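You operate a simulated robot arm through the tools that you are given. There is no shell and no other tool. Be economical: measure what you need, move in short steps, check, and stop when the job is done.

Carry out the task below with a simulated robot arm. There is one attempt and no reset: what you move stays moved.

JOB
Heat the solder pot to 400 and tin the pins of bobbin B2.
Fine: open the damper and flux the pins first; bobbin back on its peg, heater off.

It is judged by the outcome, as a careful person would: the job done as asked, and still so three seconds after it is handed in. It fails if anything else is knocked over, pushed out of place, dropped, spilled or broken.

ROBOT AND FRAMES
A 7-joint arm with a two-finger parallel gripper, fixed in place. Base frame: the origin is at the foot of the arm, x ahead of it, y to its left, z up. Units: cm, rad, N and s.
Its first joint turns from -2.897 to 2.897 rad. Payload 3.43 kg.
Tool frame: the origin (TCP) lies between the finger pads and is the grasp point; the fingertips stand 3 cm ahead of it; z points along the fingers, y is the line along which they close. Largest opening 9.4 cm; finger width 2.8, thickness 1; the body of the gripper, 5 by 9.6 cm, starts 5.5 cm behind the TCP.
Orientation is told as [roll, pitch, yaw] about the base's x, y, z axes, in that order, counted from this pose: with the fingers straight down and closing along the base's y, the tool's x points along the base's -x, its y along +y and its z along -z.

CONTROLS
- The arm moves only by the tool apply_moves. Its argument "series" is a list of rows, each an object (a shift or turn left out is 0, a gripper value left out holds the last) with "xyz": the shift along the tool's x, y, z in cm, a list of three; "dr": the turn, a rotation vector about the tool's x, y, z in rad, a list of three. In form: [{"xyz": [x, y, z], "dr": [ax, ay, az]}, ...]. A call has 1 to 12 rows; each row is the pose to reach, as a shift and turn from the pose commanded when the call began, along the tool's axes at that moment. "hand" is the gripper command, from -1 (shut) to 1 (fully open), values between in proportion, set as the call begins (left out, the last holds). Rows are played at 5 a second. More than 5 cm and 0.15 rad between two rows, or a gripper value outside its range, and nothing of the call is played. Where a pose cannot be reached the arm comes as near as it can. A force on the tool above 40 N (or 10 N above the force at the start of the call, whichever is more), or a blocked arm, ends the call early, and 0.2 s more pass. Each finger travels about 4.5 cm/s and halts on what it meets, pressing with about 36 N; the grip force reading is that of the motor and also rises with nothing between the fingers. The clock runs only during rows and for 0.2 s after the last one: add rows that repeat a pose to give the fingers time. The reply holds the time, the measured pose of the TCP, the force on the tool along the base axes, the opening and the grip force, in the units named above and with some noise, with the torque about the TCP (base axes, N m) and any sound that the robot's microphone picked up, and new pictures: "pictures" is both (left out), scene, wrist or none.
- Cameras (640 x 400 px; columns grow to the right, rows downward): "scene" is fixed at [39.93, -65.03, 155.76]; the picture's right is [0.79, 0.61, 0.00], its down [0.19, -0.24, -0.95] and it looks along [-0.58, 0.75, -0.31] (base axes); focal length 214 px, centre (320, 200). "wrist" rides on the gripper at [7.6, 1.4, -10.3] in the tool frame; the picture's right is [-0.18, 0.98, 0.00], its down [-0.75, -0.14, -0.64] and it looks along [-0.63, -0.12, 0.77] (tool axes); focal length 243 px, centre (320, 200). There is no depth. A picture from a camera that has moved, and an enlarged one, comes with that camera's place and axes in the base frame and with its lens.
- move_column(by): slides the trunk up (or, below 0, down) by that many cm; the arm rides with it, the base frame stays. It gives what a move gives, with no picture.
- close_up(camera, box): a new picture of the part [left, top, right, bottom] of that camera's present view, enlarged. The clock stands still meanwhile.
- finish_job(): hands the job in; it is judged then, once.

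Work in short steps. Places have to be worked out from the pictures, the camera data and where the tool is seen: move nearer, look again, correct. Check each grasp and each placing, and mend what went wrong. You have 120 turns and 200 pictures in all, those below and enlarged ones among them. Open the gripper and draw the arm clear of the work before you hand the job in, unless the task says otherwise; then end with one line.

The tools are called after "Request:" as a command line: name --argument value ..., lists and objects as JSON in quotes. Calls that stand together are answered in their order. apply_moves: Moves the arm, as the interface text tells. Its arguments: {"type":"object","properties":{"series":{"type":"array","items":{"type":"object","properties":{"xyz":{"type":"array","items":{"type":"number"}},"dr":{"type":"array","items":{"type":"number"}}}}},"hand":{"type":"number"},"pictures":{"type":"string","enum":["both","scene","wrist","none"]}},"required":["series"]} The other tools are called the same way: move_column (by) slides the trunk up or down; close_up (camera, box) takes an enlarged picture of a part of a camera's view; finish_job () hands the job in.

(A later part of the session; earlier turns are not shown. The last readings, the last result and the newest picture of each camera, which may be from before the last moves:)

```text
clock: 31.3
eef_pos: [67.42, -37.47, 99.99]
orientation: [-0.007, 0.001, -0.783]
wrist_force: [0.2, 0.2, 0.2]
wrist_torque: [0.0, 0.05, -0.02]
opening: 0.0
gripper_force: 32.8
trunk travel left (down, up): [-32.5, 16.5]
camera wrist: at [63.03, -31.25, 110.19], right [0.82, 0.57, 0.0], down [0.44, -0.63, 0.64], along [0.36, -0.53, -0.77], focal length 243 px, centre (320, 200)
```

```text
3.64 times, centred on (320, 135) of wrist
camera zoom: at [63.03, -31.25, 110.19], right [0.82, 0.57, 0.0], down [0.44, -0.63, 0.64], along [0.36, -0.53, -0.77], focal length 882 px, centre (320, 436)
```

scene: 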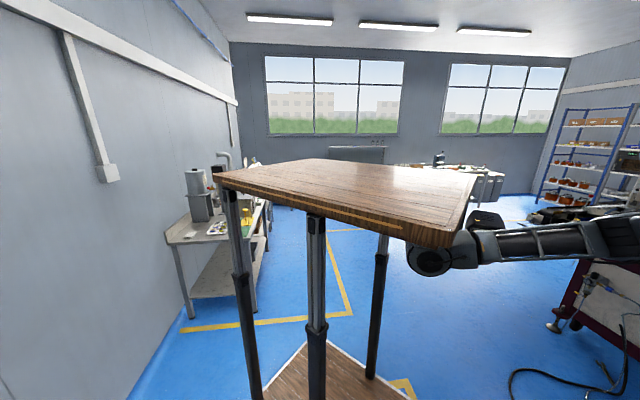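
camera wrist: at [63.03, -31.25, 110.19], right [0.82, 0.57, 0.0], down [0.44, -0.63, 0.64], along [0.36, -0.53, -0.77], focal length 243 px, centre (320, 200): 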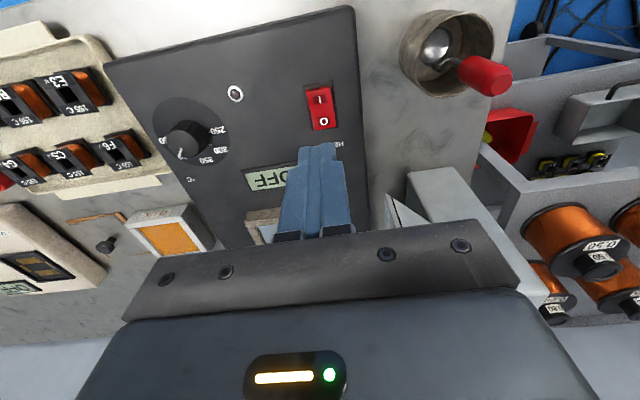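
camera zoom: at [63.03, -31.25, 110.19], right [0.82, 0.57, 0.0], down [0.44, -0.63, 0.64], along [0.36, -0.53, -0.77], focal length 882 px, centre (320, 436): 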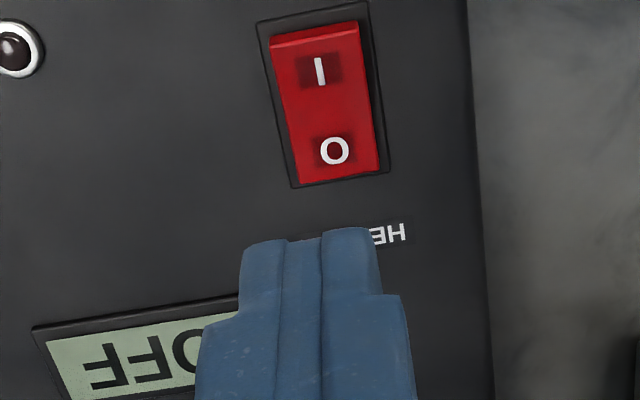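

The I half lies about 0.8 cm nearer the robot than the TCP. I'll put the fingertip edge over that half and press down slowly.

Request:
apply_moves --series '[{"xyz": [1.8, 0.05, 3]}, {"xyz": [1.8, 0.05, 6]}, {"xyz": [1.8, 0.05, 7.5]}, {"xyz": [1.8, 0.05, 8]}, {"xyz": [1.8, 0.05, 8.5]}, {"xyz": [1.8, 0.05, 8.9]}, {"xyz": [1.8, 0.05, 9.3]}, {"xyz": [1.8, 0.05, 9.6]}, {"xyz": [1.8, 0.05, 9.6]}]' --pictures "wrist"

Request:
close_up --camera "wrist" --box '[220, 80, 380, 210]'

```text
clock: 33.3
eef_pos: [66.18, -36.32, 90.98]
orientation: [-0.005, -0.001, -0.785]
wrist_force: [-4.9, 3.8, 29.6]
wrist_torque: [-0.19, -0.1, 0.37]
opening: 0.0
gripper_force: 33.5
trunk travel left (down, up): [-32.5, 16.5]
camera wrist: at [61.71, -30.04, 101.06], right [0.83, 0.56, 0.0], down [0.43, -0.63, 0.64], along [0.36, -0.53, -0.77], focal length 243 px, centre (320, 200)
```

wrist: 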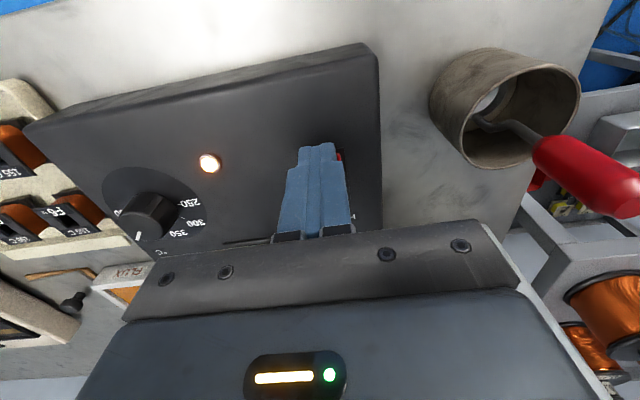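

```text
3.08 times, centred on (300, 145) of wrist
camera zoom: at [61.71, -30.04, 101.06], right [0.83, 0.56, 0.0], down [0.43, -0.63, 0.64], along [0.36, -0.53, -0.77], focal length 746 px, centre (382, 369)
```

zoom: 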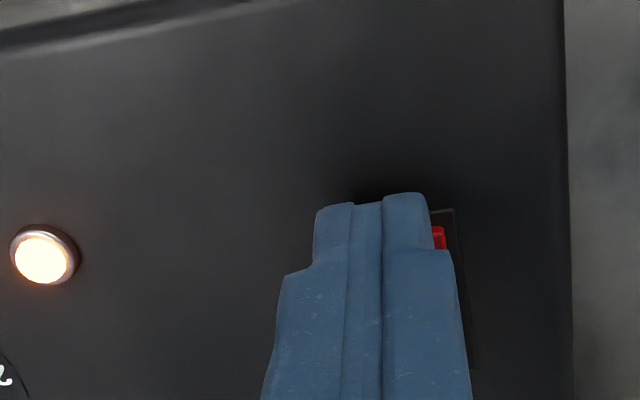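

The heater lamp is lit. I'll rise and check the display.

Request:
apply_moves --series '[{"xyz": [0, 0, -4]}, {"xyz": [0, 0, -8]}, {"xyz": [0, -4, -11]}, {"xyz": [0, -8, -13]}]' --hand 0.5 --pictures "wrist"

Request:
close_up --camera "wrist" --box '[260, 90, 440, 220]'

```text
clock: 34.3
eef_pos: [60.67, -42.11, 103.64]
orientation: [-0.004, 0.004, -0.782]
wrist_force: [-0.5, -0.8, -1.7]
wrist_torque: [-0.04, 0.0, -0.01]
opening: 7.09
gripper_force: 0.1
trunk travel left (down, up): [-32.5, 16.5]
camera wrist: at [56.23, -35.78, 113.83], right [0.82, 0.57, 0.0], down [0.44, -0.63, 0.64], along [0.36, -0.53, -0.77], focal length 243 px, centre (320, 200)
```

wrist: 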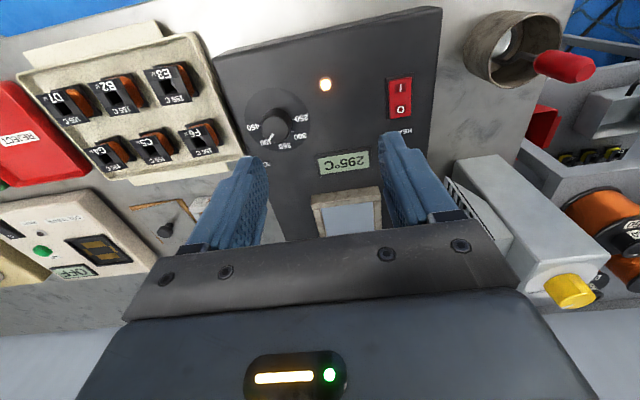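

```text
3.08 times, centred on (350, 155) of wrist
camera zoom: at [56.23, -35.78, 113.83], right [0.82, 0.57, 0.0], down [0.44, -0.63, 0.64], along [0.36, -0.53, -0.77], focal length 746 px, centre (228, 338)
```

zoom: 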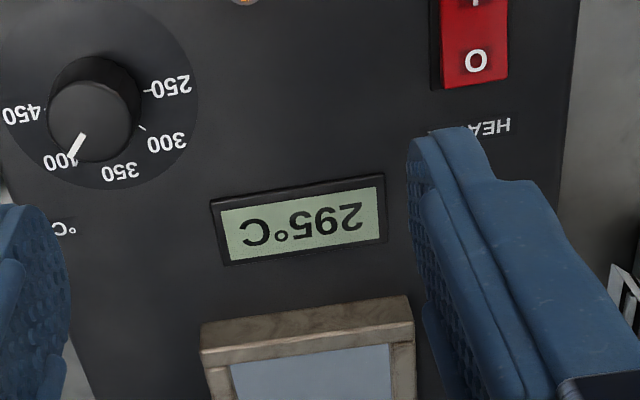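

The pot is at 295 °C and rising. On to the bobbin tray to look at B2 closely.

Request:
apply_moves --series '[{"xyz": [1.5, -4.5, 0]}, {"xyz": [3, -9, 0]}, {"xyz": [4.5, -13.5, 0]}, {"xyz": [6, -18, 0]}, {"xyz": [7.5, -22.5, 0]}, {"xyz": [8.7, -22.9, 2]}]' --pictures "wrist"

Request:
close_up --camera "wrist" --box '[240, 60, 420, 190]'

```text
clock: 35.7
eef_pos: [38.23, -51.85, 101.72]
orientation: [-0.004, 0.001, -0.784]
wrist_force: [0.2, 0.5, 0.6]
wrist_torque: [-0.01, -0.01, 0.01]
opening: 7.02
gripper_force: 0.1
trunk travel left (down, up): [-32.5, 16.5]
camera wrist: at [33.88, -45.53, 111.93], right [0.83, 0.56, 0.0], down [0.44, -0.63, 0.64], along [0.36, -0.53, -0.77], focal length 243 px, centre (320, 200)
```

wrist: 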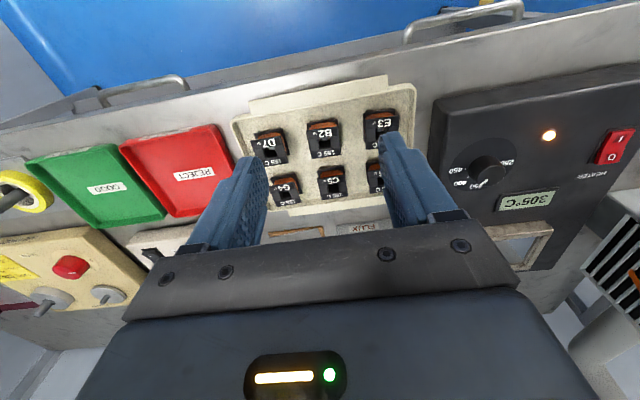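

```text
3.08 times, centred on (330, 125) of wrist
camera zoom: at [33.88, -45.53, 111.93], right [0.83, 0.56, 0.0], down [0.44, -0.63, 0.64], along [0.36, -0.53, -0.77], focal length 746 px, centre (289, 431)
```

zoom: 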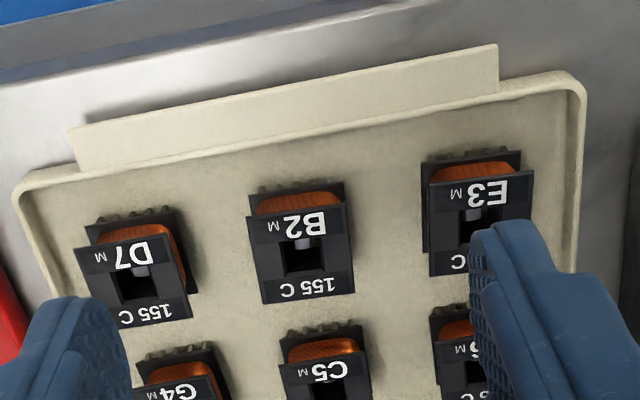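

B2 is clearly labelled. The pins seem to be on the near (robot-side) edge of the lower flange; I'll drop 8 cm to see them better.

Request:
apply_moves --series '[{"xyz": [0.5, 0, 3]}, {"xyz": [1, 0, 6]}, {"xyz": [1.5, 0, 8]}]' --pictures "wrist"

Request:
close_up --camera "wrist" --box '[280, 100, 390, 190]'

```text
clock: 36.5
eef_pos: [37.01, -50.92, 93.68]
orientation: [-0.006, 0.001, -0.784]
wrist_force: [-0.5, -0.9, -0.3]
wrist_torque: [0.01, -0.02, 0.0]
opening: 7.06
gripper_force: 0.1
trunk travel left (down, up): [-32.5, 16.5]
camera wrist: at [32.73, -44.64, 103.89], right [0.83, 0.56, 0.0], down [0.44, -0.63, 0.64], along [0.36, -0.53, -0.77], focal length 243 px, centre (320, 200)
```

wrist: 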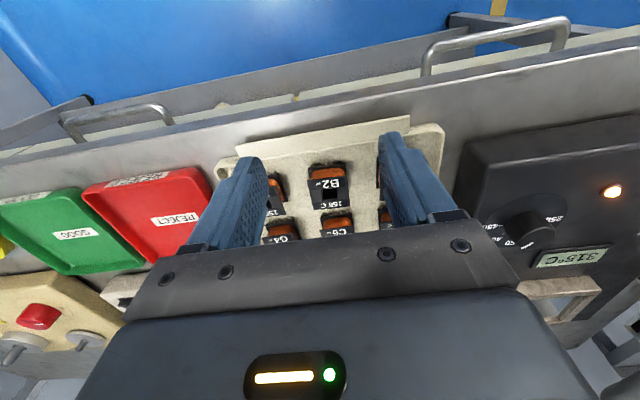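

```text
4.44 times, centred on (335, 145) of wrist
camera zoom: at [32.73, -44.64, 103.89], right [0.83, 0.56, 0.0], down [0.44, -0.63, 0.64], along [0.36, -0.53, -0.77], focal length 1078 px, centre (253, 444)
```

zoom: 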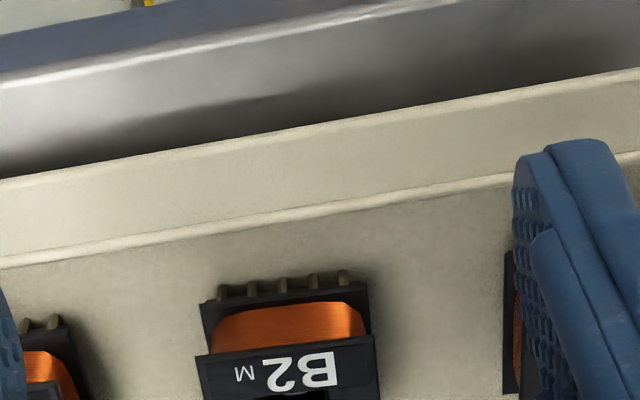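

Pins are five stubs on the near edge of the lower flange, pointing toward the robot, so I'll need to tilt the tool outward for dipping. B2's centre is about p -10.2, q 69.3, top near z 86. I'll position over it with opening 5.4.

Request:
apply_moves --series '[{"xyz": [-3.5, -0.2, 0]}, {"xyz": [-7.1, -0.35, 0]}, {"xyz": [-7.1, -0.35, 0.8]}]' --hand 0.15 --pictures "wrist"

Request:
close_up --camera "wrist" --box '[250, 80, 390, 210]'

```text
clock: 37.3
eef_pos: [41.94, -56.04, 93.25]
orientation: [-0.004, 0.002, -0.785]
wrist_force: [0.5, -0.3, 0.1]
wrist_torque: [-0.03, -0.02, 0.02]
opening: 5.41
gripper_force: 0.1
trunk travel left (down, up): [-32.5, 16.5]
camera wrist: at [37.53, -49.69, 103.32], right [0.83, 0.56, 0.0], down [0.44, -0.63, 0.64], along [0.36, -0.53, -0.77], focal length 243 px, centre (320, 200)
```

wrist: 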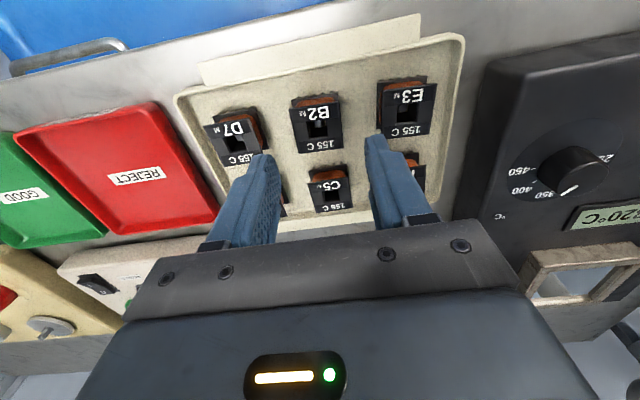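

```text
3.08 times, centred on (320, 145) of wrist
camera zoom: at [37.53, -49.69, 103.32], right [0.83, 0.56, 0.0], down [0.44, -0.63, 0.64], along [0.36, -0.53, -0.77], focal length 746 px, centre (320, 369)
```

zoom: 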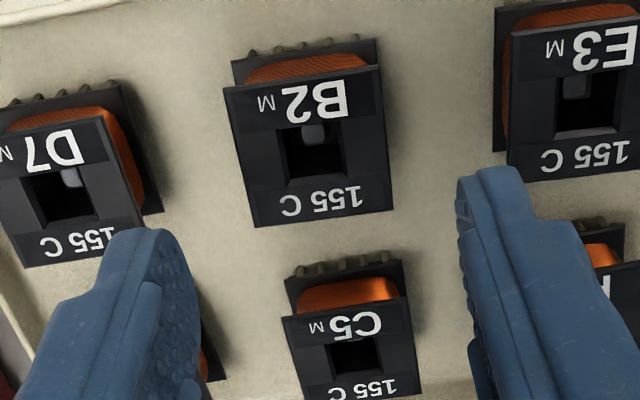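

Aligned within 2 mm. Descend until the tips are roughly at mid-height of the bobbin (TCP z 88).

Request:
apply_moves --series '[{"xyz": [0.13, -0.25, 2]}, {"xyz": [0.13, -0.25, 4]}, {"xyz": [0.13, -0.25, 5.2]}, {"xyz": [0.13, -0.25, 5.2]}]' --pictures "wrist"

Request:
close_up --camera "wrist" --box '[250, 100, 390, 230]'

```text
clock: 38.3
eef_pos: [41.65, -56.21, 87.99]
orientation: [-0.006, 0.002, -0.785]
wrist_force: [0.1, -1.2, -0.1]
wrist_torque: [0.01, 0.01, 0.02]
opening: 5.41
gripper_force: 0.1
trunk travel left (down, up): [-32.5, 16.5]
camera wrist: at [37.21, -49.8, 98.15], right [0.83, 0.56, 0.0], down [0.44, -0.63, 0.64], along [0.36, -0.53, -0.77], focal length 243 px, centre (320, 200)
```

wrist: 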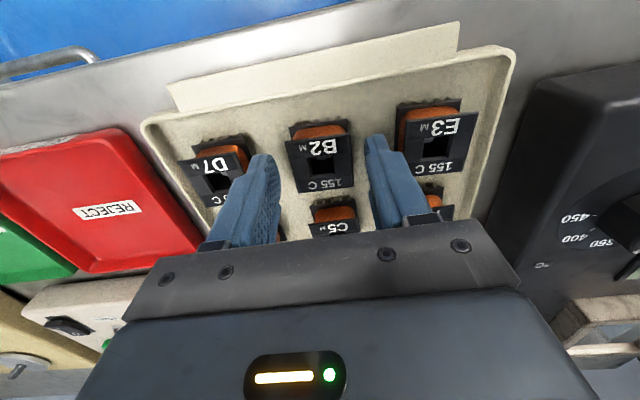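

```text
3.08 times, centred on (320, 165) of wrist
camera zoom: at [37.21, -49.8, 98.15], right [0.83, 0.56, 0.0], down [0.44, -0.63, 0.64], along [0.36, -0.53, -0.77], focal length 746 px, centre (320, 308)
```

zoom: 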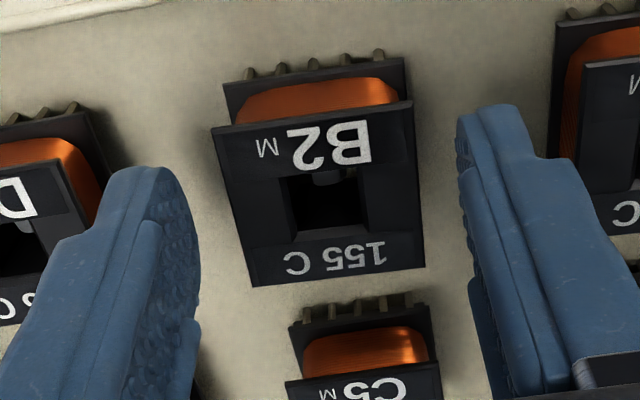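

Centre is slightly left; I'll shift 0.2, lower 0.3 and close.

Request:
apply_moves --series '[{"xyz": [0, -0.2, 0.3]}, {"xyz": [0, -0.2, 0.3]}]' --pictures "none"

Request:
apply_moves --series '[{}, {}, {}, {}]' --hand -1 --pictures "wrist"

Request:
close_up --camera "wrist" --box '[250, 100, 390, 230]'

```text
clock: 38.9
eef_pos: [41.49, -56.31, 87.62]
orientation: [-0.004, 0.002, -0.787]
wrist_force: [-0.1, -0.3, -0.1]
wrist_torque: [0.0, 0.02, 0.0]
opening: 5.43
gripper_force: 0.0
trunk travel left (down, up): [-32.5, 16.5]
```

```text
clock: 39.9
eef_pos: [41.41, -56.24, 87.55]
orientation: [-0.003, 0.001, -0.783]
wrist_force: [2.1, 2.2, 0.9]
wrist_torque: [0.09, -0.06, 0.01]
opening: 3.76
gripper_force: 35.5
trunk travel left (down, up): [-32.5, 16.5]
camera wrist: at [37.06, -49.96, 97.77], right [0.83, 0.56, 0.0], down [0.44, -0.63, 0.64], along [0.36, -0.53, -0.77], focal length 243 px, centre (320, 200)
```

wrist: 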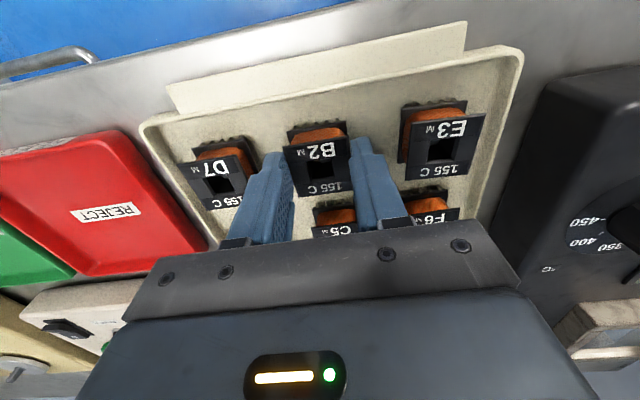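

```text
3.08 times, centred on (320, 165) of wrist
camera zoom: at [37.06, -49.96, 97.77], right [0.83, 0.56, 0.0], down [0.44, -0.63, 0.64], along [0.36, -0.53, -0.77], focal length 746 px, centre (320, 308)
```

zoom: 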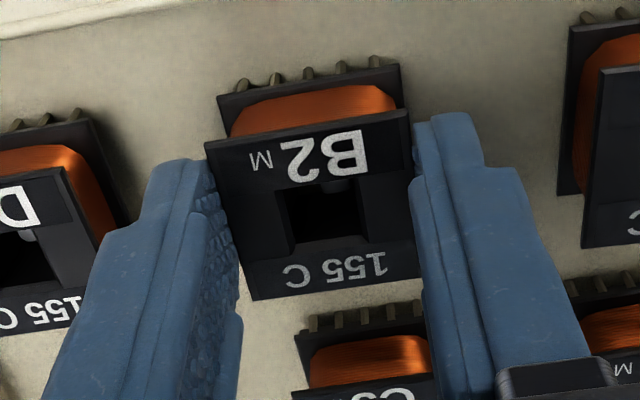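

Gripped at 3.76 cm. Lifting straight up; the grip pose to return to is (41.4, -56.25, 87.6).

Request:
apply_moves --series '[{"xyz": [0, 0, -1.5]}, {"xyz": [0, 0, -3]}, {"xyz": [0, 0, -5]}, {"xyz": [0, 0, -8]}, {"xyz": [0, 0, -12]}]' --pictures "wrist"

Request:
close_up --camera "wrist" --box '[250, 90, 390, 220]'

Request:
close_up --camera "wrist" --box '[420, 90, 640, 230]'

```text
clock: 41.1
eef_pos: [41.87, -56.36, 99.35]
orientation: [-0.005, 0.003, -0.786]
wrist_force: [0.8, -0.4, -0.7]
wrist_torque: [-0.01, 0.0, 0.0]
opening: 3.72
gripper_force: 35.9
trunk travel left (down, up): [-32.5, 16.5]
camera wrist: at [37.36, -50.09, 109.63], right [0.83, 0.56, 0.0], down [0.44, -0.63, 0.64], along [0.36, -0.53, -0.77], focal length 243 px, centre (320, 200)
```

wrist: 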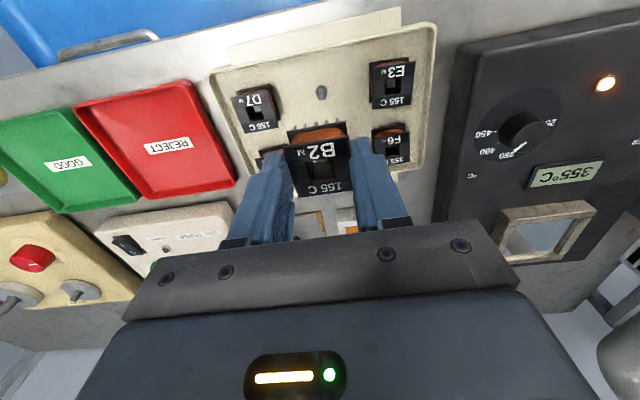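

```text
3.08 times, centred on (320, 155) of wrist
camera zoom: at [37.36, -50.09, 109.63], right [0.83, 0.56, 0.0], down [0.44, -0.63, 0.64], along [0.36, -0.53, -0.77], focal length 746 px, centre (320, 338)
```

zoom: 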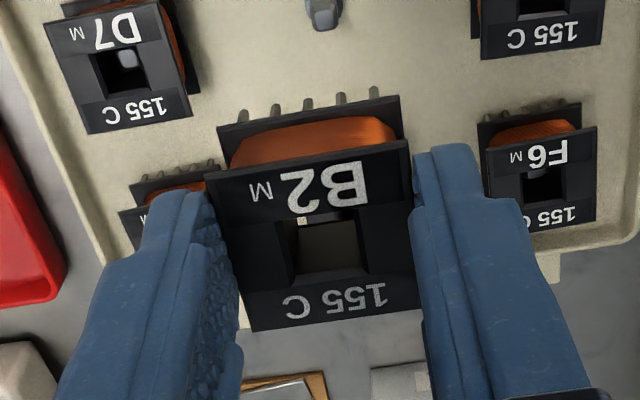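

```text
2.86 times, centred on (530, 160) of wrist
camera zoom: at [37.36, -50.09, 109.63], right [0.83, 0.56, 0.0], down [0.44, -0.63, 0.64], along [0.36, -0.53, -0.77], focal length 693 px, centre (-280, 314)
```

zoom: 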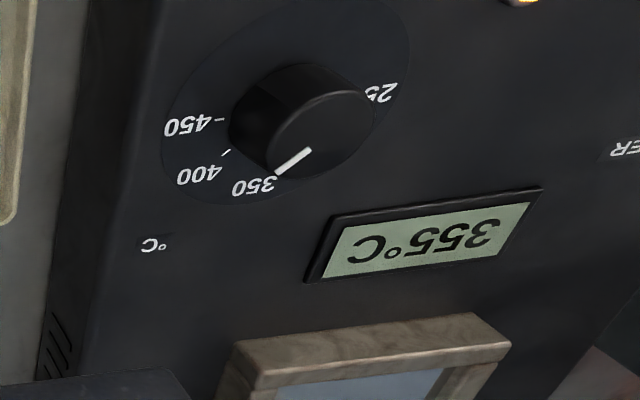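

B2 is off its peg and level; pins stick out horizontally toward the robot. Temperature 355 °C and rising. I'll move outward and up, then tilt the tool outward by about 1 rad so the pins point down.

Request:
apply_moves --series '[{"xyz": [-3, 1, -3]}, {"xyz": [-6, 2, -6]}, {"xyz": [-9, 3, -8]}, {"xyz": [-9, 3, -8], "dr": [0, -0.14, 0]}, {"xyz": [-9, 3, -8], "dr": [0, -0.28, 0]}, {"xyz": [-9, 3, -8], "dr": [0, -0.42, 0]}, {"xyz": [-9, 3, -8], "dr": [0, -0.56, 0]}, {"xyz": [-9, 3, -8], "dr": [0, -0.7, 0]}, {"xyz": [-9, 3, -8], "dr": [0, -0.84, 0]}, {"xyz": [-9, 3, -8], "dr": [0, -0.96, 0]}]' --pictures "both"

```text
clock: 43.3
eef_pos: [50.1, -60.78, 107.4]
orientation: [-0.01, -0.96, -0.779]
wrist_force: [-0.1, 0.5, -0.9]
wrist_torque: [0.0, 0.03, 0.05]
opening: 3.74
gripper_force: 36.4
trunk travel left (down, up): [-32.5, 16.5]
camera wrist: at [41.94, -50.76, 106.92], right [0.77, 0.62, 0.15], down [-0.16, -0.03, 0.99], along [0.62, -0.78, 0.08], focal length 243 px, centre (320, 200)
```

scene: 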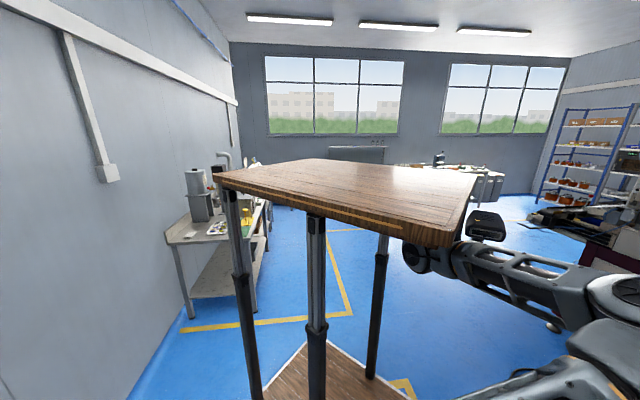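
wrist: 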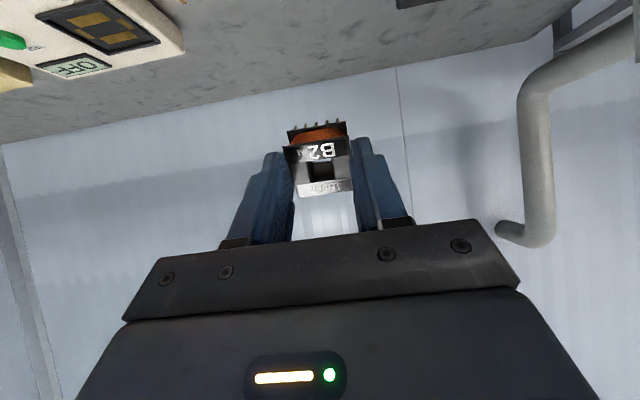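

The tilt works and the pins now point down. Enlarging to measure the pins in the tool frame.

Request:
close_up --camera "wrist" --box '[260, 100, 380, 210]'

```text
3.64 times, centred on (320, 155) of wrist
camera zoom: at [41.94, -50.76, 106.92], right [0.77, 0.62, 0.15], down [-0.16, -0.03, 0.99], along [0.62, -0.78, 0.08], focal length 882 px, centre (320, 364)
```

zoom: 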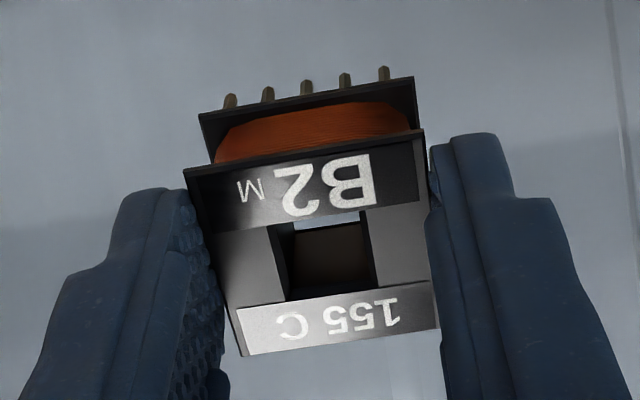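

Pin tips are about (2.1, 0, 3.9) in the tool frame, so at this tilt they sit 2.0 outward and 4.0 below the TCP. I'll bring the pins over the flux pad (p -7.05, q 91.2), about 4 cm above it.

Request:
apply_moves --series '[{"xyz": [-2.29, 0.2, 3.28]}, {"xyz": [-4.59, 0.4, 6.55]}, {"xyz": [-6.19, 0.5, 8.85]}, {"xyz": [-2.91, 0.5, 11.14]}, {"xyz": [0.36, 0.5, 13.44]}, {"xyz": [3.64, 0.5, 15.73]}, {"xyz": [6.1, 0.5, 17.45]}]' --pictures "wrist"

Request:
close_up --camera "wrist" --box '[240, 40, 400, 170]'

```text
clock: 44.9
eef_pos: [57.76, -68.15, 92.49]
orientation: [-0.007, -0.959, -0.777]
wrist_force: [0.4, 0.2, 0.8]
wrist_torque: [0.03, 0.02, 0.0]
opening: 3.75
gripper_force: 36.2
trunk travel left (down, up): [-32.5, 16.5]
camera wrist: at [49.66, -58.12, 92.07], right [0.77, 0.62, 0.15], down [-0.16, -0.03, 0.99], along [0.62, -0.78, 0.08], focal length 243 px, centre (320, 200)
```

wrist: 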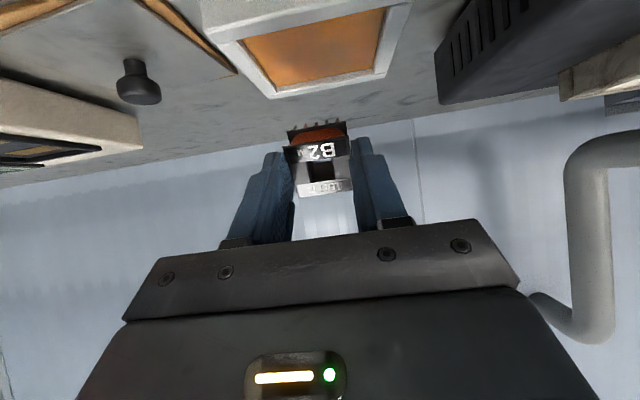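

```text
3.08 times, centred on (320, 105) of wrist
camera zoom: at [49.66, -58.12, 92.07], right [0.77, 0.62, 0.15], down [-0.16, -0.03, 0.99], along [0.62, -0.78, 0.08], focal length 746 px, centre (320, 492)
```

zoom: 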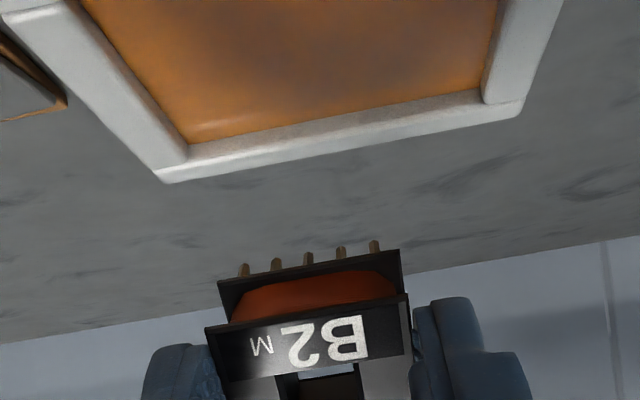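

The pins hang over the pad, slightly left of its centre. Shift +0.8 along the bench and lower 2.8 cm.

Request:
apply_moves --series '[{"xyz": [0, 0.8, 0]}, {"xyz": [1.64, 0.8, 1.15]}, {"xyz": [2.29, 0.8, 1.61]}]' --pictures "wrist"

Request:
close_up --camera "wrist" --box '[250, 50, 390, 160]'

```text
clock: 45.7
eef_pos: [58.63, -67.51, 89.81]
orientation: [-0.007, -0.959, -0.78]
wrist_force: [0.2, 1.1, -0.4]
wrist_torque: [0.02, -0.03, 0.03]
opening: 3.73
gripper_force: 35.6
trunk travel left (down, up): [-32.5, 16.5]
camera wrist: at [50.45, -57.52, 89.34], right [0.77, 0.62, 0.15], down [-0.16, -0.03, 0.99], along [0.62, -0.78, 0.08], focal length 243 px, centre (320, 200)
```

wrist: 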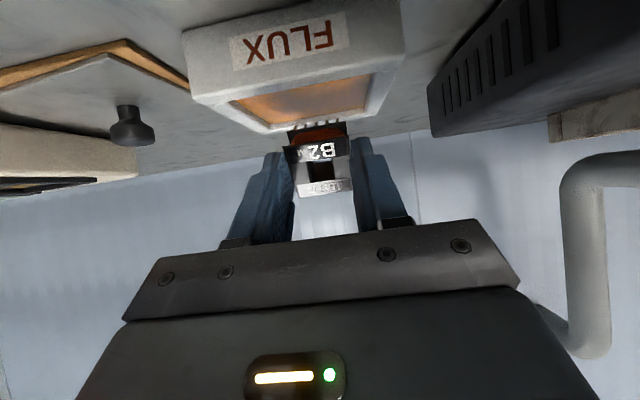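

```text
3.64 times, centred on (320, 105) of wrist
camera zoom: at [50.45, -57.52, 89.34], right [0.77, 0.62, 0.15], down [-0.16, -0.03, 0.99], along [0.62, -0.78, 0.08], focal length 882 px, centre (320, 546)
```

zoom: 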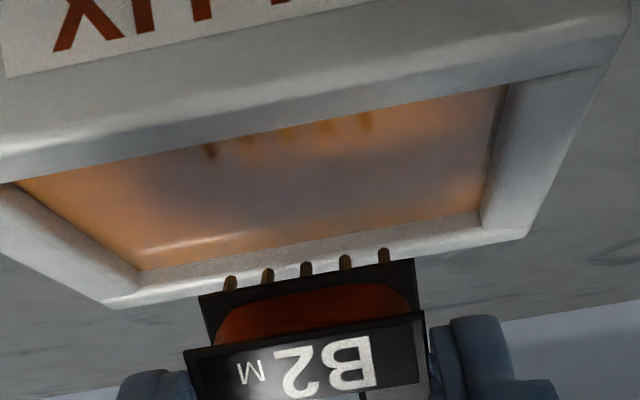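

The pins' reflection in the flux puts the surface about 1.05 cm below the tips. Dip 1.4 cm, slowly.

Request:
apply_moves --series '[{"xyz": [0.41, 0, 0.29]}, {"xyz": [0.74, 0, 0.52]}, {"xyz": [0.98, 0, 0.69]}, {"xyz": [1.147, 0, 0.803]}, {"xyz": [1.147, 0, 0.803]}]' --pictures "wrist"

Request:
close_up --camera "wrist" --box '[250, 70, 390, 180]'

```text
clock: 46.9
eef_pos: [58.6, -67.62, 88.4]
orientation: [-0.009, -0.962, -0.78]
wrist_force: [1.0, 1.4, 12.4]
wrist_torque: [-0.23, -0.42, 0.05]
opening: 3.72
gripper_force: 36.1
trunk travel left (down, up): [-32.5, 16.5]
camera wrist: at [50.49, -57.61, 87.94], right [0.77, 0.62, 0.15], down [-0.16, -0.03, 0.99], along [0.62, -0.78, 0.08], focal length 243 px, centre (320, 200)
```

wrist: 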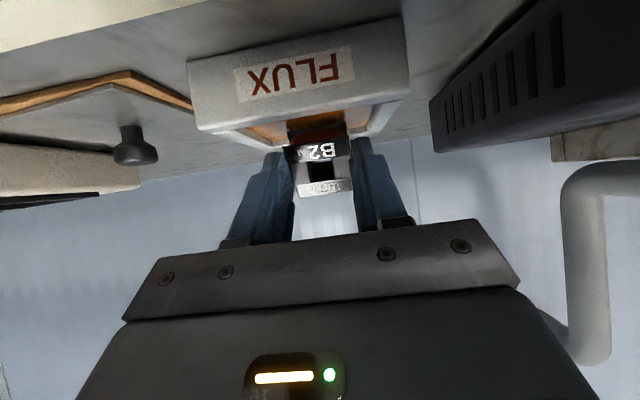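

```text
3.64 times, centred on (320, 125) of wrist
camera zoom: at [50.49, -57.61, 87.94], right [0.77, 0.62, 0.15], down [-0.16, -0.03, 0.99], along [0.62, -0.78, 0.08], focal length 882 px, centre (320, 473)
```

zoom: 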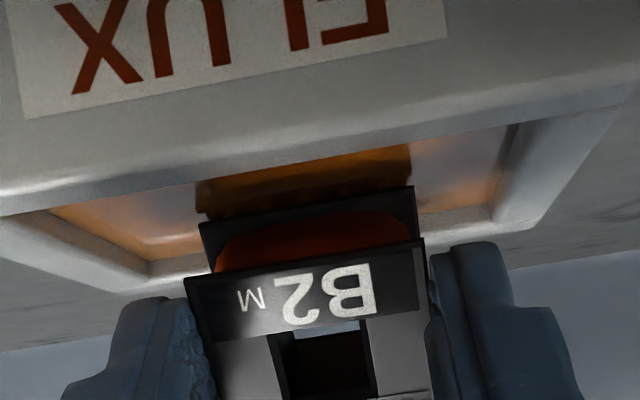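

The pins are in the flux, with 12 N contact at the bottom. Lift out 4 cm and check them.

Request:
apply_moves --series '[{"xyz": [-1.147, 0, -0.803]}, {"xyz": [-3.28, 0, -2.29]}]' --pictures "wrist"

Request:
close_up --camera "wrist" --box '[260, 90, 380, 190]'

```text
clock: 47.5
eef_pos: [58.66, -67.36, 92.19]
orientation: [-0.007, -0.957, -0.78]
wrist_force: [-0.5, 0.8, -1.2]
wrist_torque: [0.05, 0.04, -0.03]
opening: 3.73
gripper_force: 35.6
trunk travel left (down, up): [-32.5, 16.5]
camera wrist: at [50.52, -57.41, 91.94], right [0.77, 0.62, 0.15], down [-0.16, -0.03, 0.99], along [0.62, -0.78, 0.07], focal length 243 px, centre (320, 200)
```

wrist: 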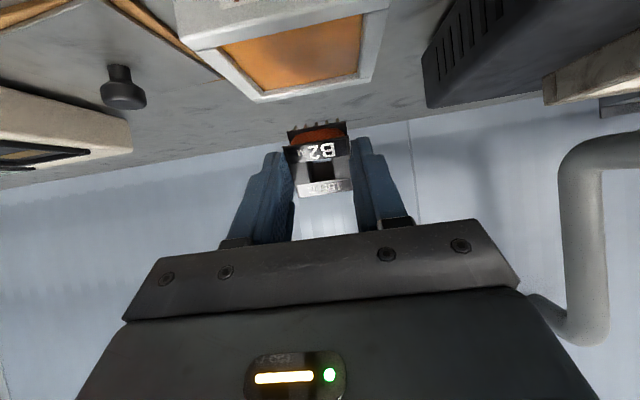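

```text
4.00 times, centred on (320, 140) of wrist
camera zoom: at [50.52, -57.41, 91.94], right [0.77, 0.62, 0.15], down [-0.16, -0.03, 0.99], along [0.62, -0.78, 0.07], focal length 970 px, centre (320, 440)
```

zoom: 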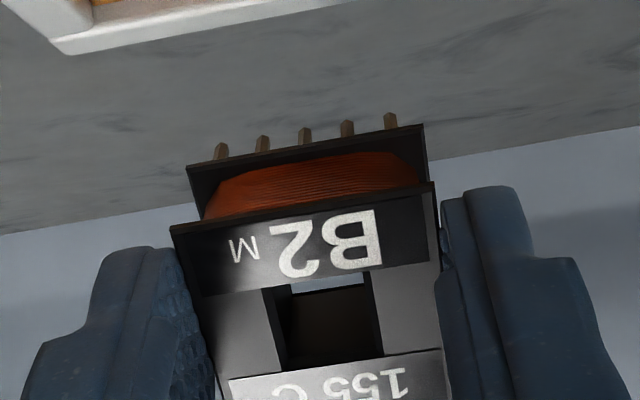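

The pins are amber-coated with flux and the grip is steady. I'll lift, move back over the pot panel with less tilt, and check temperature and pot position.

Request:
apply_moves --series '[{"xyz": [-3.28, 0, -2.29]}, {"xyz": [-6.55, 0, -4.59]}, {"xyz": [-9.83, 0, -6.88]}, {"xyz": [-8.8, 4, -8.35], "dr": [0, 0.1, 0]}, {"xyz": [-7.77, 8, -9.83], "dr": [0, 0.2, 0]}, {"xyz": [-6.73, 12, -11.3], "dr": [0, 0.3, 0]}, {"xyz": [-5.7, 16, -12.78], "dr": [0, 0.4, 0]}, {"xyz": [-4.67, 20, -14.25], "dr": [0, 0.46, 0]}]' --pictures "wrist"

Request:
close_up --camera "wrist" --box '[220, 0, 440, 180]'

```text
clock: 49.3
eef_pos: [66.44, -46.97, 103.97]
orientation: [-0.005, -0.496, -0.783]
wrist_force: [-0.3, 0.3, -1.4]
wrist_torque: [0.02, 0.0, 0.02]
opening: 3.74
gripper_force: 36.2
trunk travel left (down, up): [-32.5, 16.5]
camera wrist: at [59.18, -37.83, 109.39], right [0.81, 0.58, 0.08], down [0.15, -0.35, 0.92], along [0.56, -0.74, -0.37], focal length 243 px, centre (320, 200)
```

wrist: 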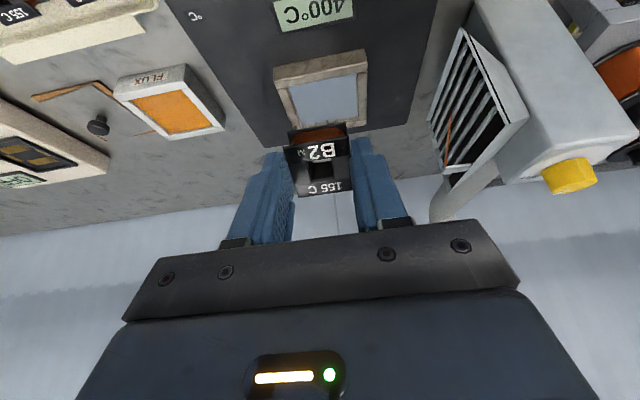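

```text
2.22 times, centred on (330, 90) of wrist
camera zoom: at [59.18, -37.83, 109.39], right [0.81, 0.58, 0.08], down [0.15, -0.35, 0.92], along [0.56, -0.74, -0.37], focal length 539 px, centre (298, 444)
```

zoom: 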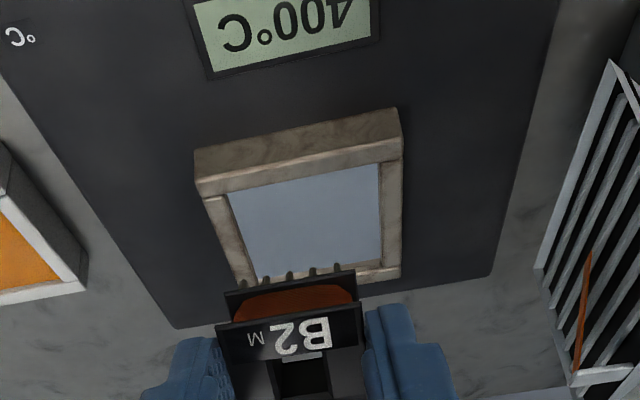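

Display reads exactly 400 °C, and the ribbon is drawn to the open grille. The pot's inner area is centred near p 13.7, q 91.4. I'll tilt to 1.0 rad and bring the pins above the solder.

Request:
apply_moves --series '[{"xyz": [-2.7, 0, 1.45], "dr": [0, -0.14, 0]}, {"xyz": [-5.4, 0, 2.9], "dr": [0, -0.28, 0]}, {"xyz": [-8.05, 0, 4.36], "dr": [0, -0.42, 0]}, {"xyz": [-8.05, 0, 4.36], "dr": [0, -0.504, 0]}, {"xyz": [-6.15, 0, 7.88], "dr": [0, -0.504, 0]}, {"xyz": [-4.24, 0, 11.4], "dr": [0, -0.504, 0]}, {"xyz": [-3.29, 0, 13.16], "dr": [0, -0.504, 0]}]' --pictures "wrist"

Request:
close_up --camera "wrist" --box '[250, 50, 390, 160]'

```text
clock: 50.9
eef_pos: [72.74, -53.34, 94.03]
orientation: [-0.008, -1.003, -0.78]
wrist_force: [-0.2, 0.5, -0.3]
wrist_torque: [0.01, -0.01, -0.03]
opening: 3.72
gripper_force: 36.0
trunk travel left (down, up): [-32.5, 16.5]
camera wrist: at [64.73, -43.39, 93.11], right [0.77, 0.63, 0.15], down [-0.19, 0.0, 0.98], along [0.61, -0.78, 0.12], focal length 243 px, centre (320, 200)
```

wrist: 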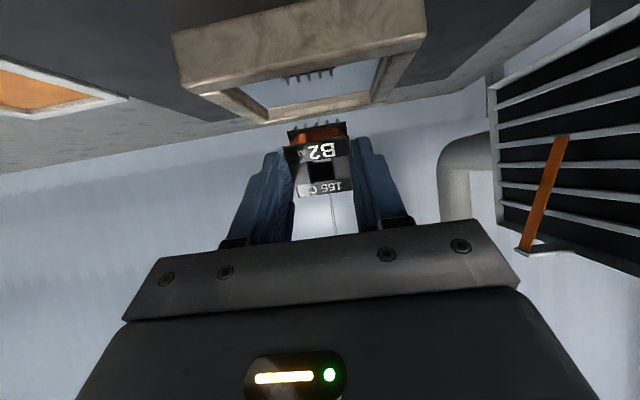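

```text
3.64 times, centred on (320, 105) of wrist
camera zoom: at [64.73, -43.39, 93.11], right [0.77, 0.63, 0.15], down [-0.19, 0.0, 0.98], along [0.61, -0.78, 0.12], focal length 882 px, centre (320, 546)
```

zoom: 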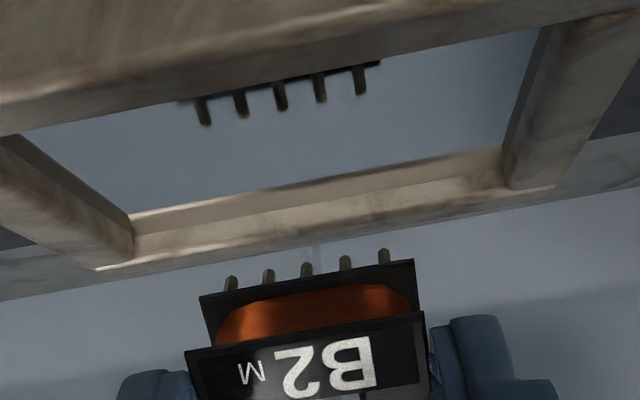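

The reflection puts the solder about 1.2 cm below the tips, but the pins look close to the far wall. I'll pull back 1.6 cm, lower 0.6, and look again.

Request:
apply_moves --series '[{"xyz": [0.86, 0, -1.35]}, {"xyz": [1.37, 0, -1.03]}]' --pictures "wrist"

Request:
close_up --camera "wrist" --box '[250, 50, 390, 160]'

```text
clock: 51.5
eef_pos: [71.79, -52.25, 93.38]
orientation: [-0.009, -1.002, -0.777]
wrist_force: [0.0, 0.0, -0.7]
wrist_torque: [0.07, 0.06, 0.03]
opening: 3.74
gripper_force: 36.0
trunk travel left (down, up): [-32.5, 16.5]
camera wrist: at [63.67, -42.28, 92.52], right [0.77, 0.63, 0.15], down [-0.19, 0.0, 0.98], along [0.61, -0.78, 0.12], focal length 243 px, centre (320, 200)
```

wrist: 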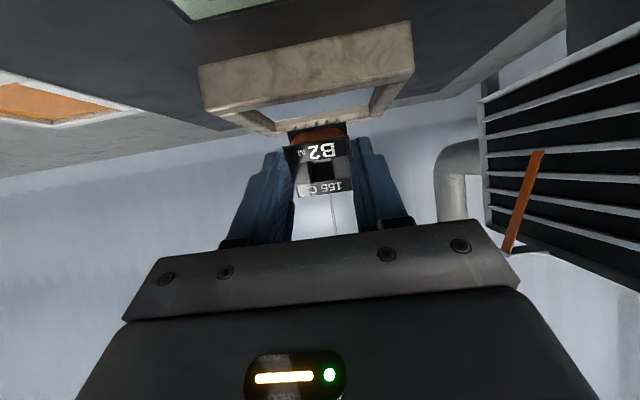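

```text
3.64 times, centred on (320, 105) of wrist
camera zoom: at [63.67, -42.28, 92.52], right [0.77, 0.63, 0.15], down [-0.19, 0.0, 0.98], along [0.61, -0.78, 0.12], focal length 882 px, centre (320, 546)
```

zoom: 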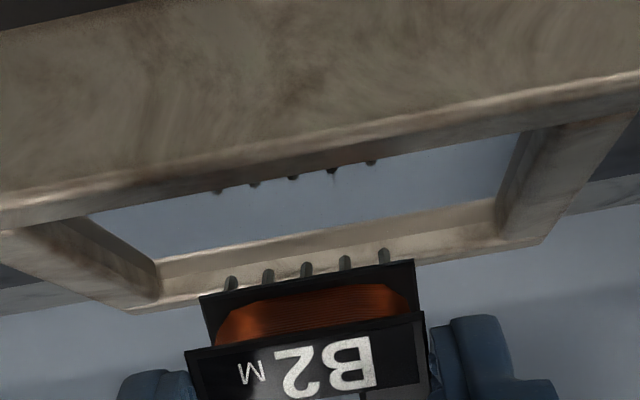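

The pins are now centred with about 0.65 cm to the surface. Dip 1.0 cm and hold about 2 s.

Request:
apply_moves --series '[{"xyz": [0.42, 0, 0.27]}, {"xyz": [0.67, 0, 0.43]}, {"xyz": [0.843, 0, 0.538]}, {"xyz": [0.843, 0, 0.538]}, {"xyz": [0.843, 0, 0.538]}, {"xyz": [0.843, 0, 0.538]}, {"xyz": [0.843, 0, 0.538]}, {"xyz": [0.843, 0, 0.538]}, {"xyz": [0.843, 0, 0.538]}, {"xyz": [0.843, 0, 0.538]}, {"xyz": [0.843, 0, 0.538]}]' --pictures "wrist"

Request:
close_up --camera "wrist" --box '[250, 50, 390, 160]'

```text
clock: 53.9
eef_pos: [71.8, -52.28, 92.43]
orientation: [-0.009, -1.003, -0.778]
wrist_force: [0.6, 1.0, 1.1]
wrist_torque: [0.02, -0.04, 0.02]
opening: 3.75
gripper_force: 36.7
trunk travel left (down, up): [-32.5, 16.5]
camera wrist: at [63.67, -42.32, 91.49], right [0.77, 0.63, 0.15], down [-0.19, 0.0, 0.98], along [0.61, -0.78, 0.12], focal length 243 px, centre (320, 200)
```

wrist: 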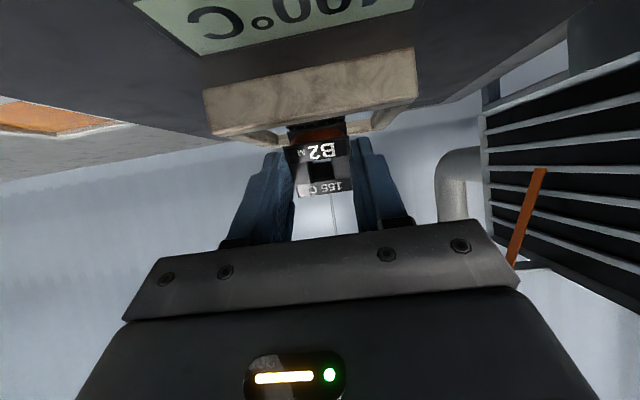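

```text
3.64 times, centred on (320, 105) of wrist
camera zoom: at [63.67, -42.32, 91.49], right [0.77, 0.63, 0.15], down [-0.19, 0.0, 0.98], along [0.61, -0.78, 0.12], focal length 882 px, centre (320, 546)
```

zoom: 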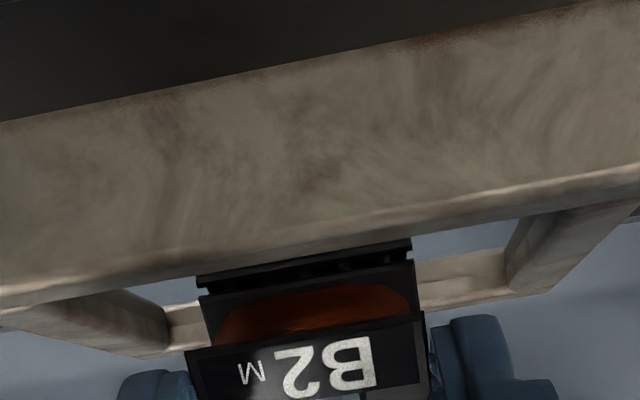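

The flange sits about 1.5 mm above its reflection, so the pins are mostly immersed. After ~2 s dwell I'll lift and inspect.

Request:
apply_moves --series '[{"xyz": [0, 0, 0]}, {"xyz": [-0.843, 0, -0.538]}, {"xyz": [-2.53, 0, -1.61]}, {"xyz": [-4.2, 0, -2.69]}]' --pictures "wrist"

Request:
close_up --camera "wrist" --box '[270, 80, 370, 170]'

```text
clock: 54.9
eef_pos: [71.62, -52.14, 97.34]
orientation: [-0.009, -1.003, -0.78]
wrist_force: [-0.1, -0.3, 0.0]
wrist_torque: [-0.02, 0.02, 0.02]
opening: 3.74
gripper_force: 36.2
trunk travel left (down, up): [-32.5, 16.5]
camera wrist: at [63.57, -42.19, 96.38], right [0.77, 0.62, 0.15], down [-0.19, 0.0, 0.98], along [0.61, -0.78, 0.12], focal length 243 px, centre (320, 200)
```

wrist: 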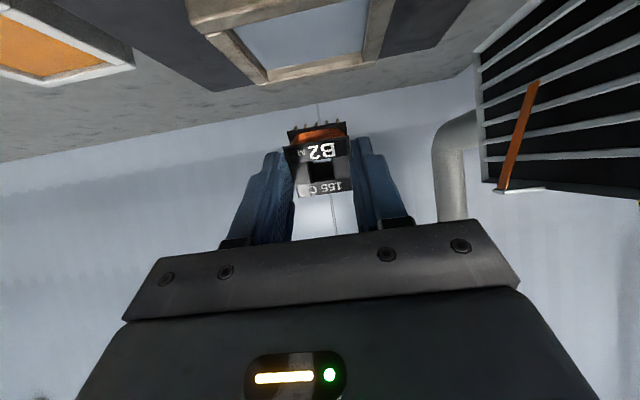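

```text
4.44 times, centred on (320, 125) of wrist
camera zoom: at [63.57, -42.19, 96.38], right [0.77, 0.62, 0.15], down [-0.19, 0.0, 0.98], along [0.61, -0.78, 0.12], focal length 1078 px, centre (320, 533)
```

zoom: 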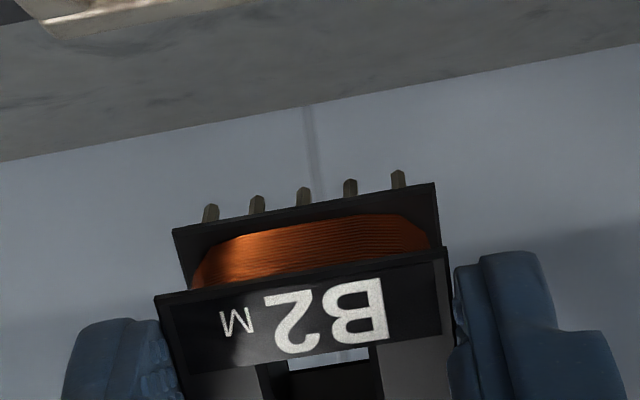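

The pins' colour is ambiguous in this shade. I'll raise and untilt to view them in the light.

Request:
apply_moves --series '[{"xyz": [-3, 0, -2]}, {"xyz": [-5, 0, -4], "dr": [0, 0.14, 0]}, {"xyz": [-5, 0, -6], "dr": [0, 0.28, 0]}, {"xyz": [-5, 0, -8], "dr": [0, 0.42, 0]}, {"xyz": [-5, 0, -9], "dr": [0, 0.56, 0]}, {"xyz": [-5, 0, -9], "dr": [0, 0.7, 0]}, {"xyz": [-5, 0, -9], "dr": [0, 0.84, 0]}, {"xyz": [-5, 0, -9], "dr": [0, 0.98, 0]}]' --pictures "wrist"

Request:
close_up --camera "wrist" --box '[270, 80, 370, 170]'

```text
clock: 56.7
eef_pos: [68.16, -48.84, 106.6]
orientation: [-0.005, -0.019, -0.785]
wrist_force: [-0.1, 0.6, 0.4]
wrist_torque: [0.0, 0.01, 0.01]
opening: 3.75
gripper_force: 35.8
trunk travel left (down, up): [-32.5, 16.5]
camera wrist: at [63.66, -42.32, 116.62], right [0.83, 0.56, 0.0], down [0.43, -0.62, 0.66], along [0.37, -0.54, -0.75], focal length 243 px, centre (320, 200)
```

wrist: 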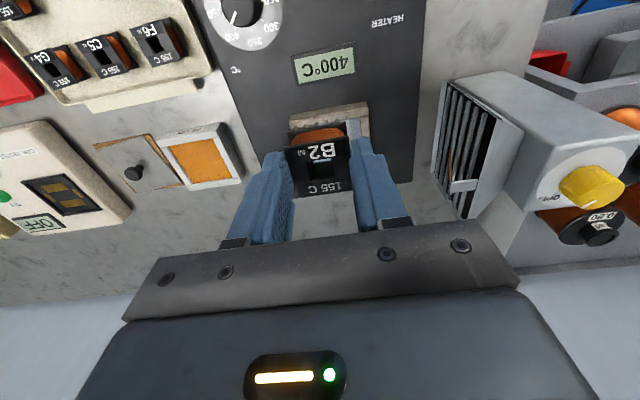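

```text
4.44 times, centred on (320, 125) of wrist
camera zoom: at [63.66, -42.32, 116.62], right [0.83, 0.56, 0.0], down [0.43, -0.62, 0.66], along [0.37, -0.54, -0.75], focal length 1078 px, centre (320, 533)
```

zoom: 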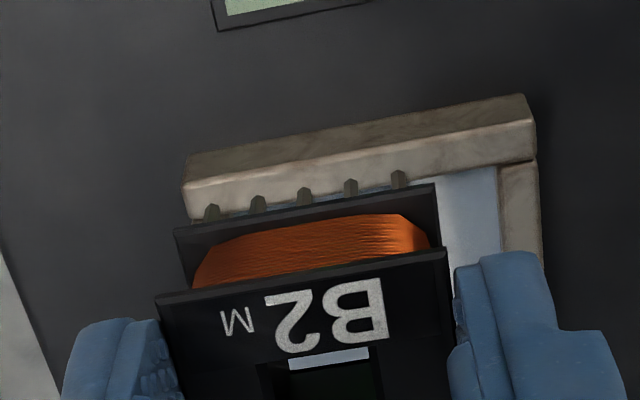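

Request:
close_up --camera "wrist" --box '[300, 110, 360, 140]'

Request:
close_up --camera "wrist" --box '[20, 10, 190, 100]'

```text
10.67 times, centred on (330, 125) of wrist
camera zoom: at [63.66, -42.32, 116.62], right [0.83, 0.56, 0.0], down [0.43, -0.62, 0.66], along [0.37, -0.54, -0.75], focal length 2588 px, centre (213, 1000)
```

zoom: 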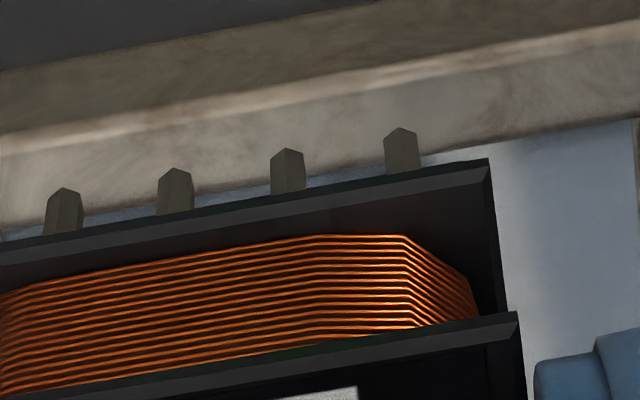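

```text
3.76 times, centred on (105, 55) of wrist
camera zoom: at [63.66, -42.32, 116.62], right [0.83, 0.56, 0.0], down [0.43, -0.62, 0.66], along [0.37, -0.54, -0.75], focal length 913 px, centre (1129, 746)
```

zoom: 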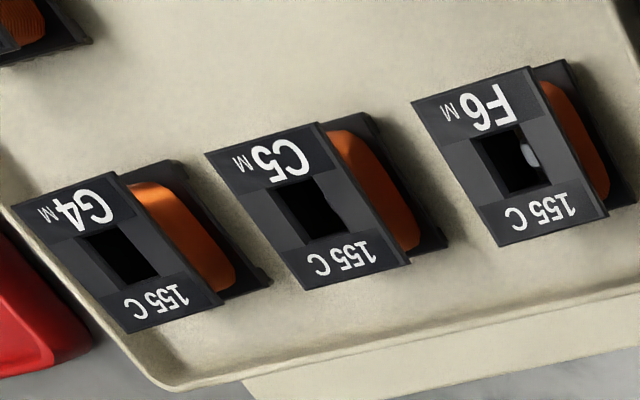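

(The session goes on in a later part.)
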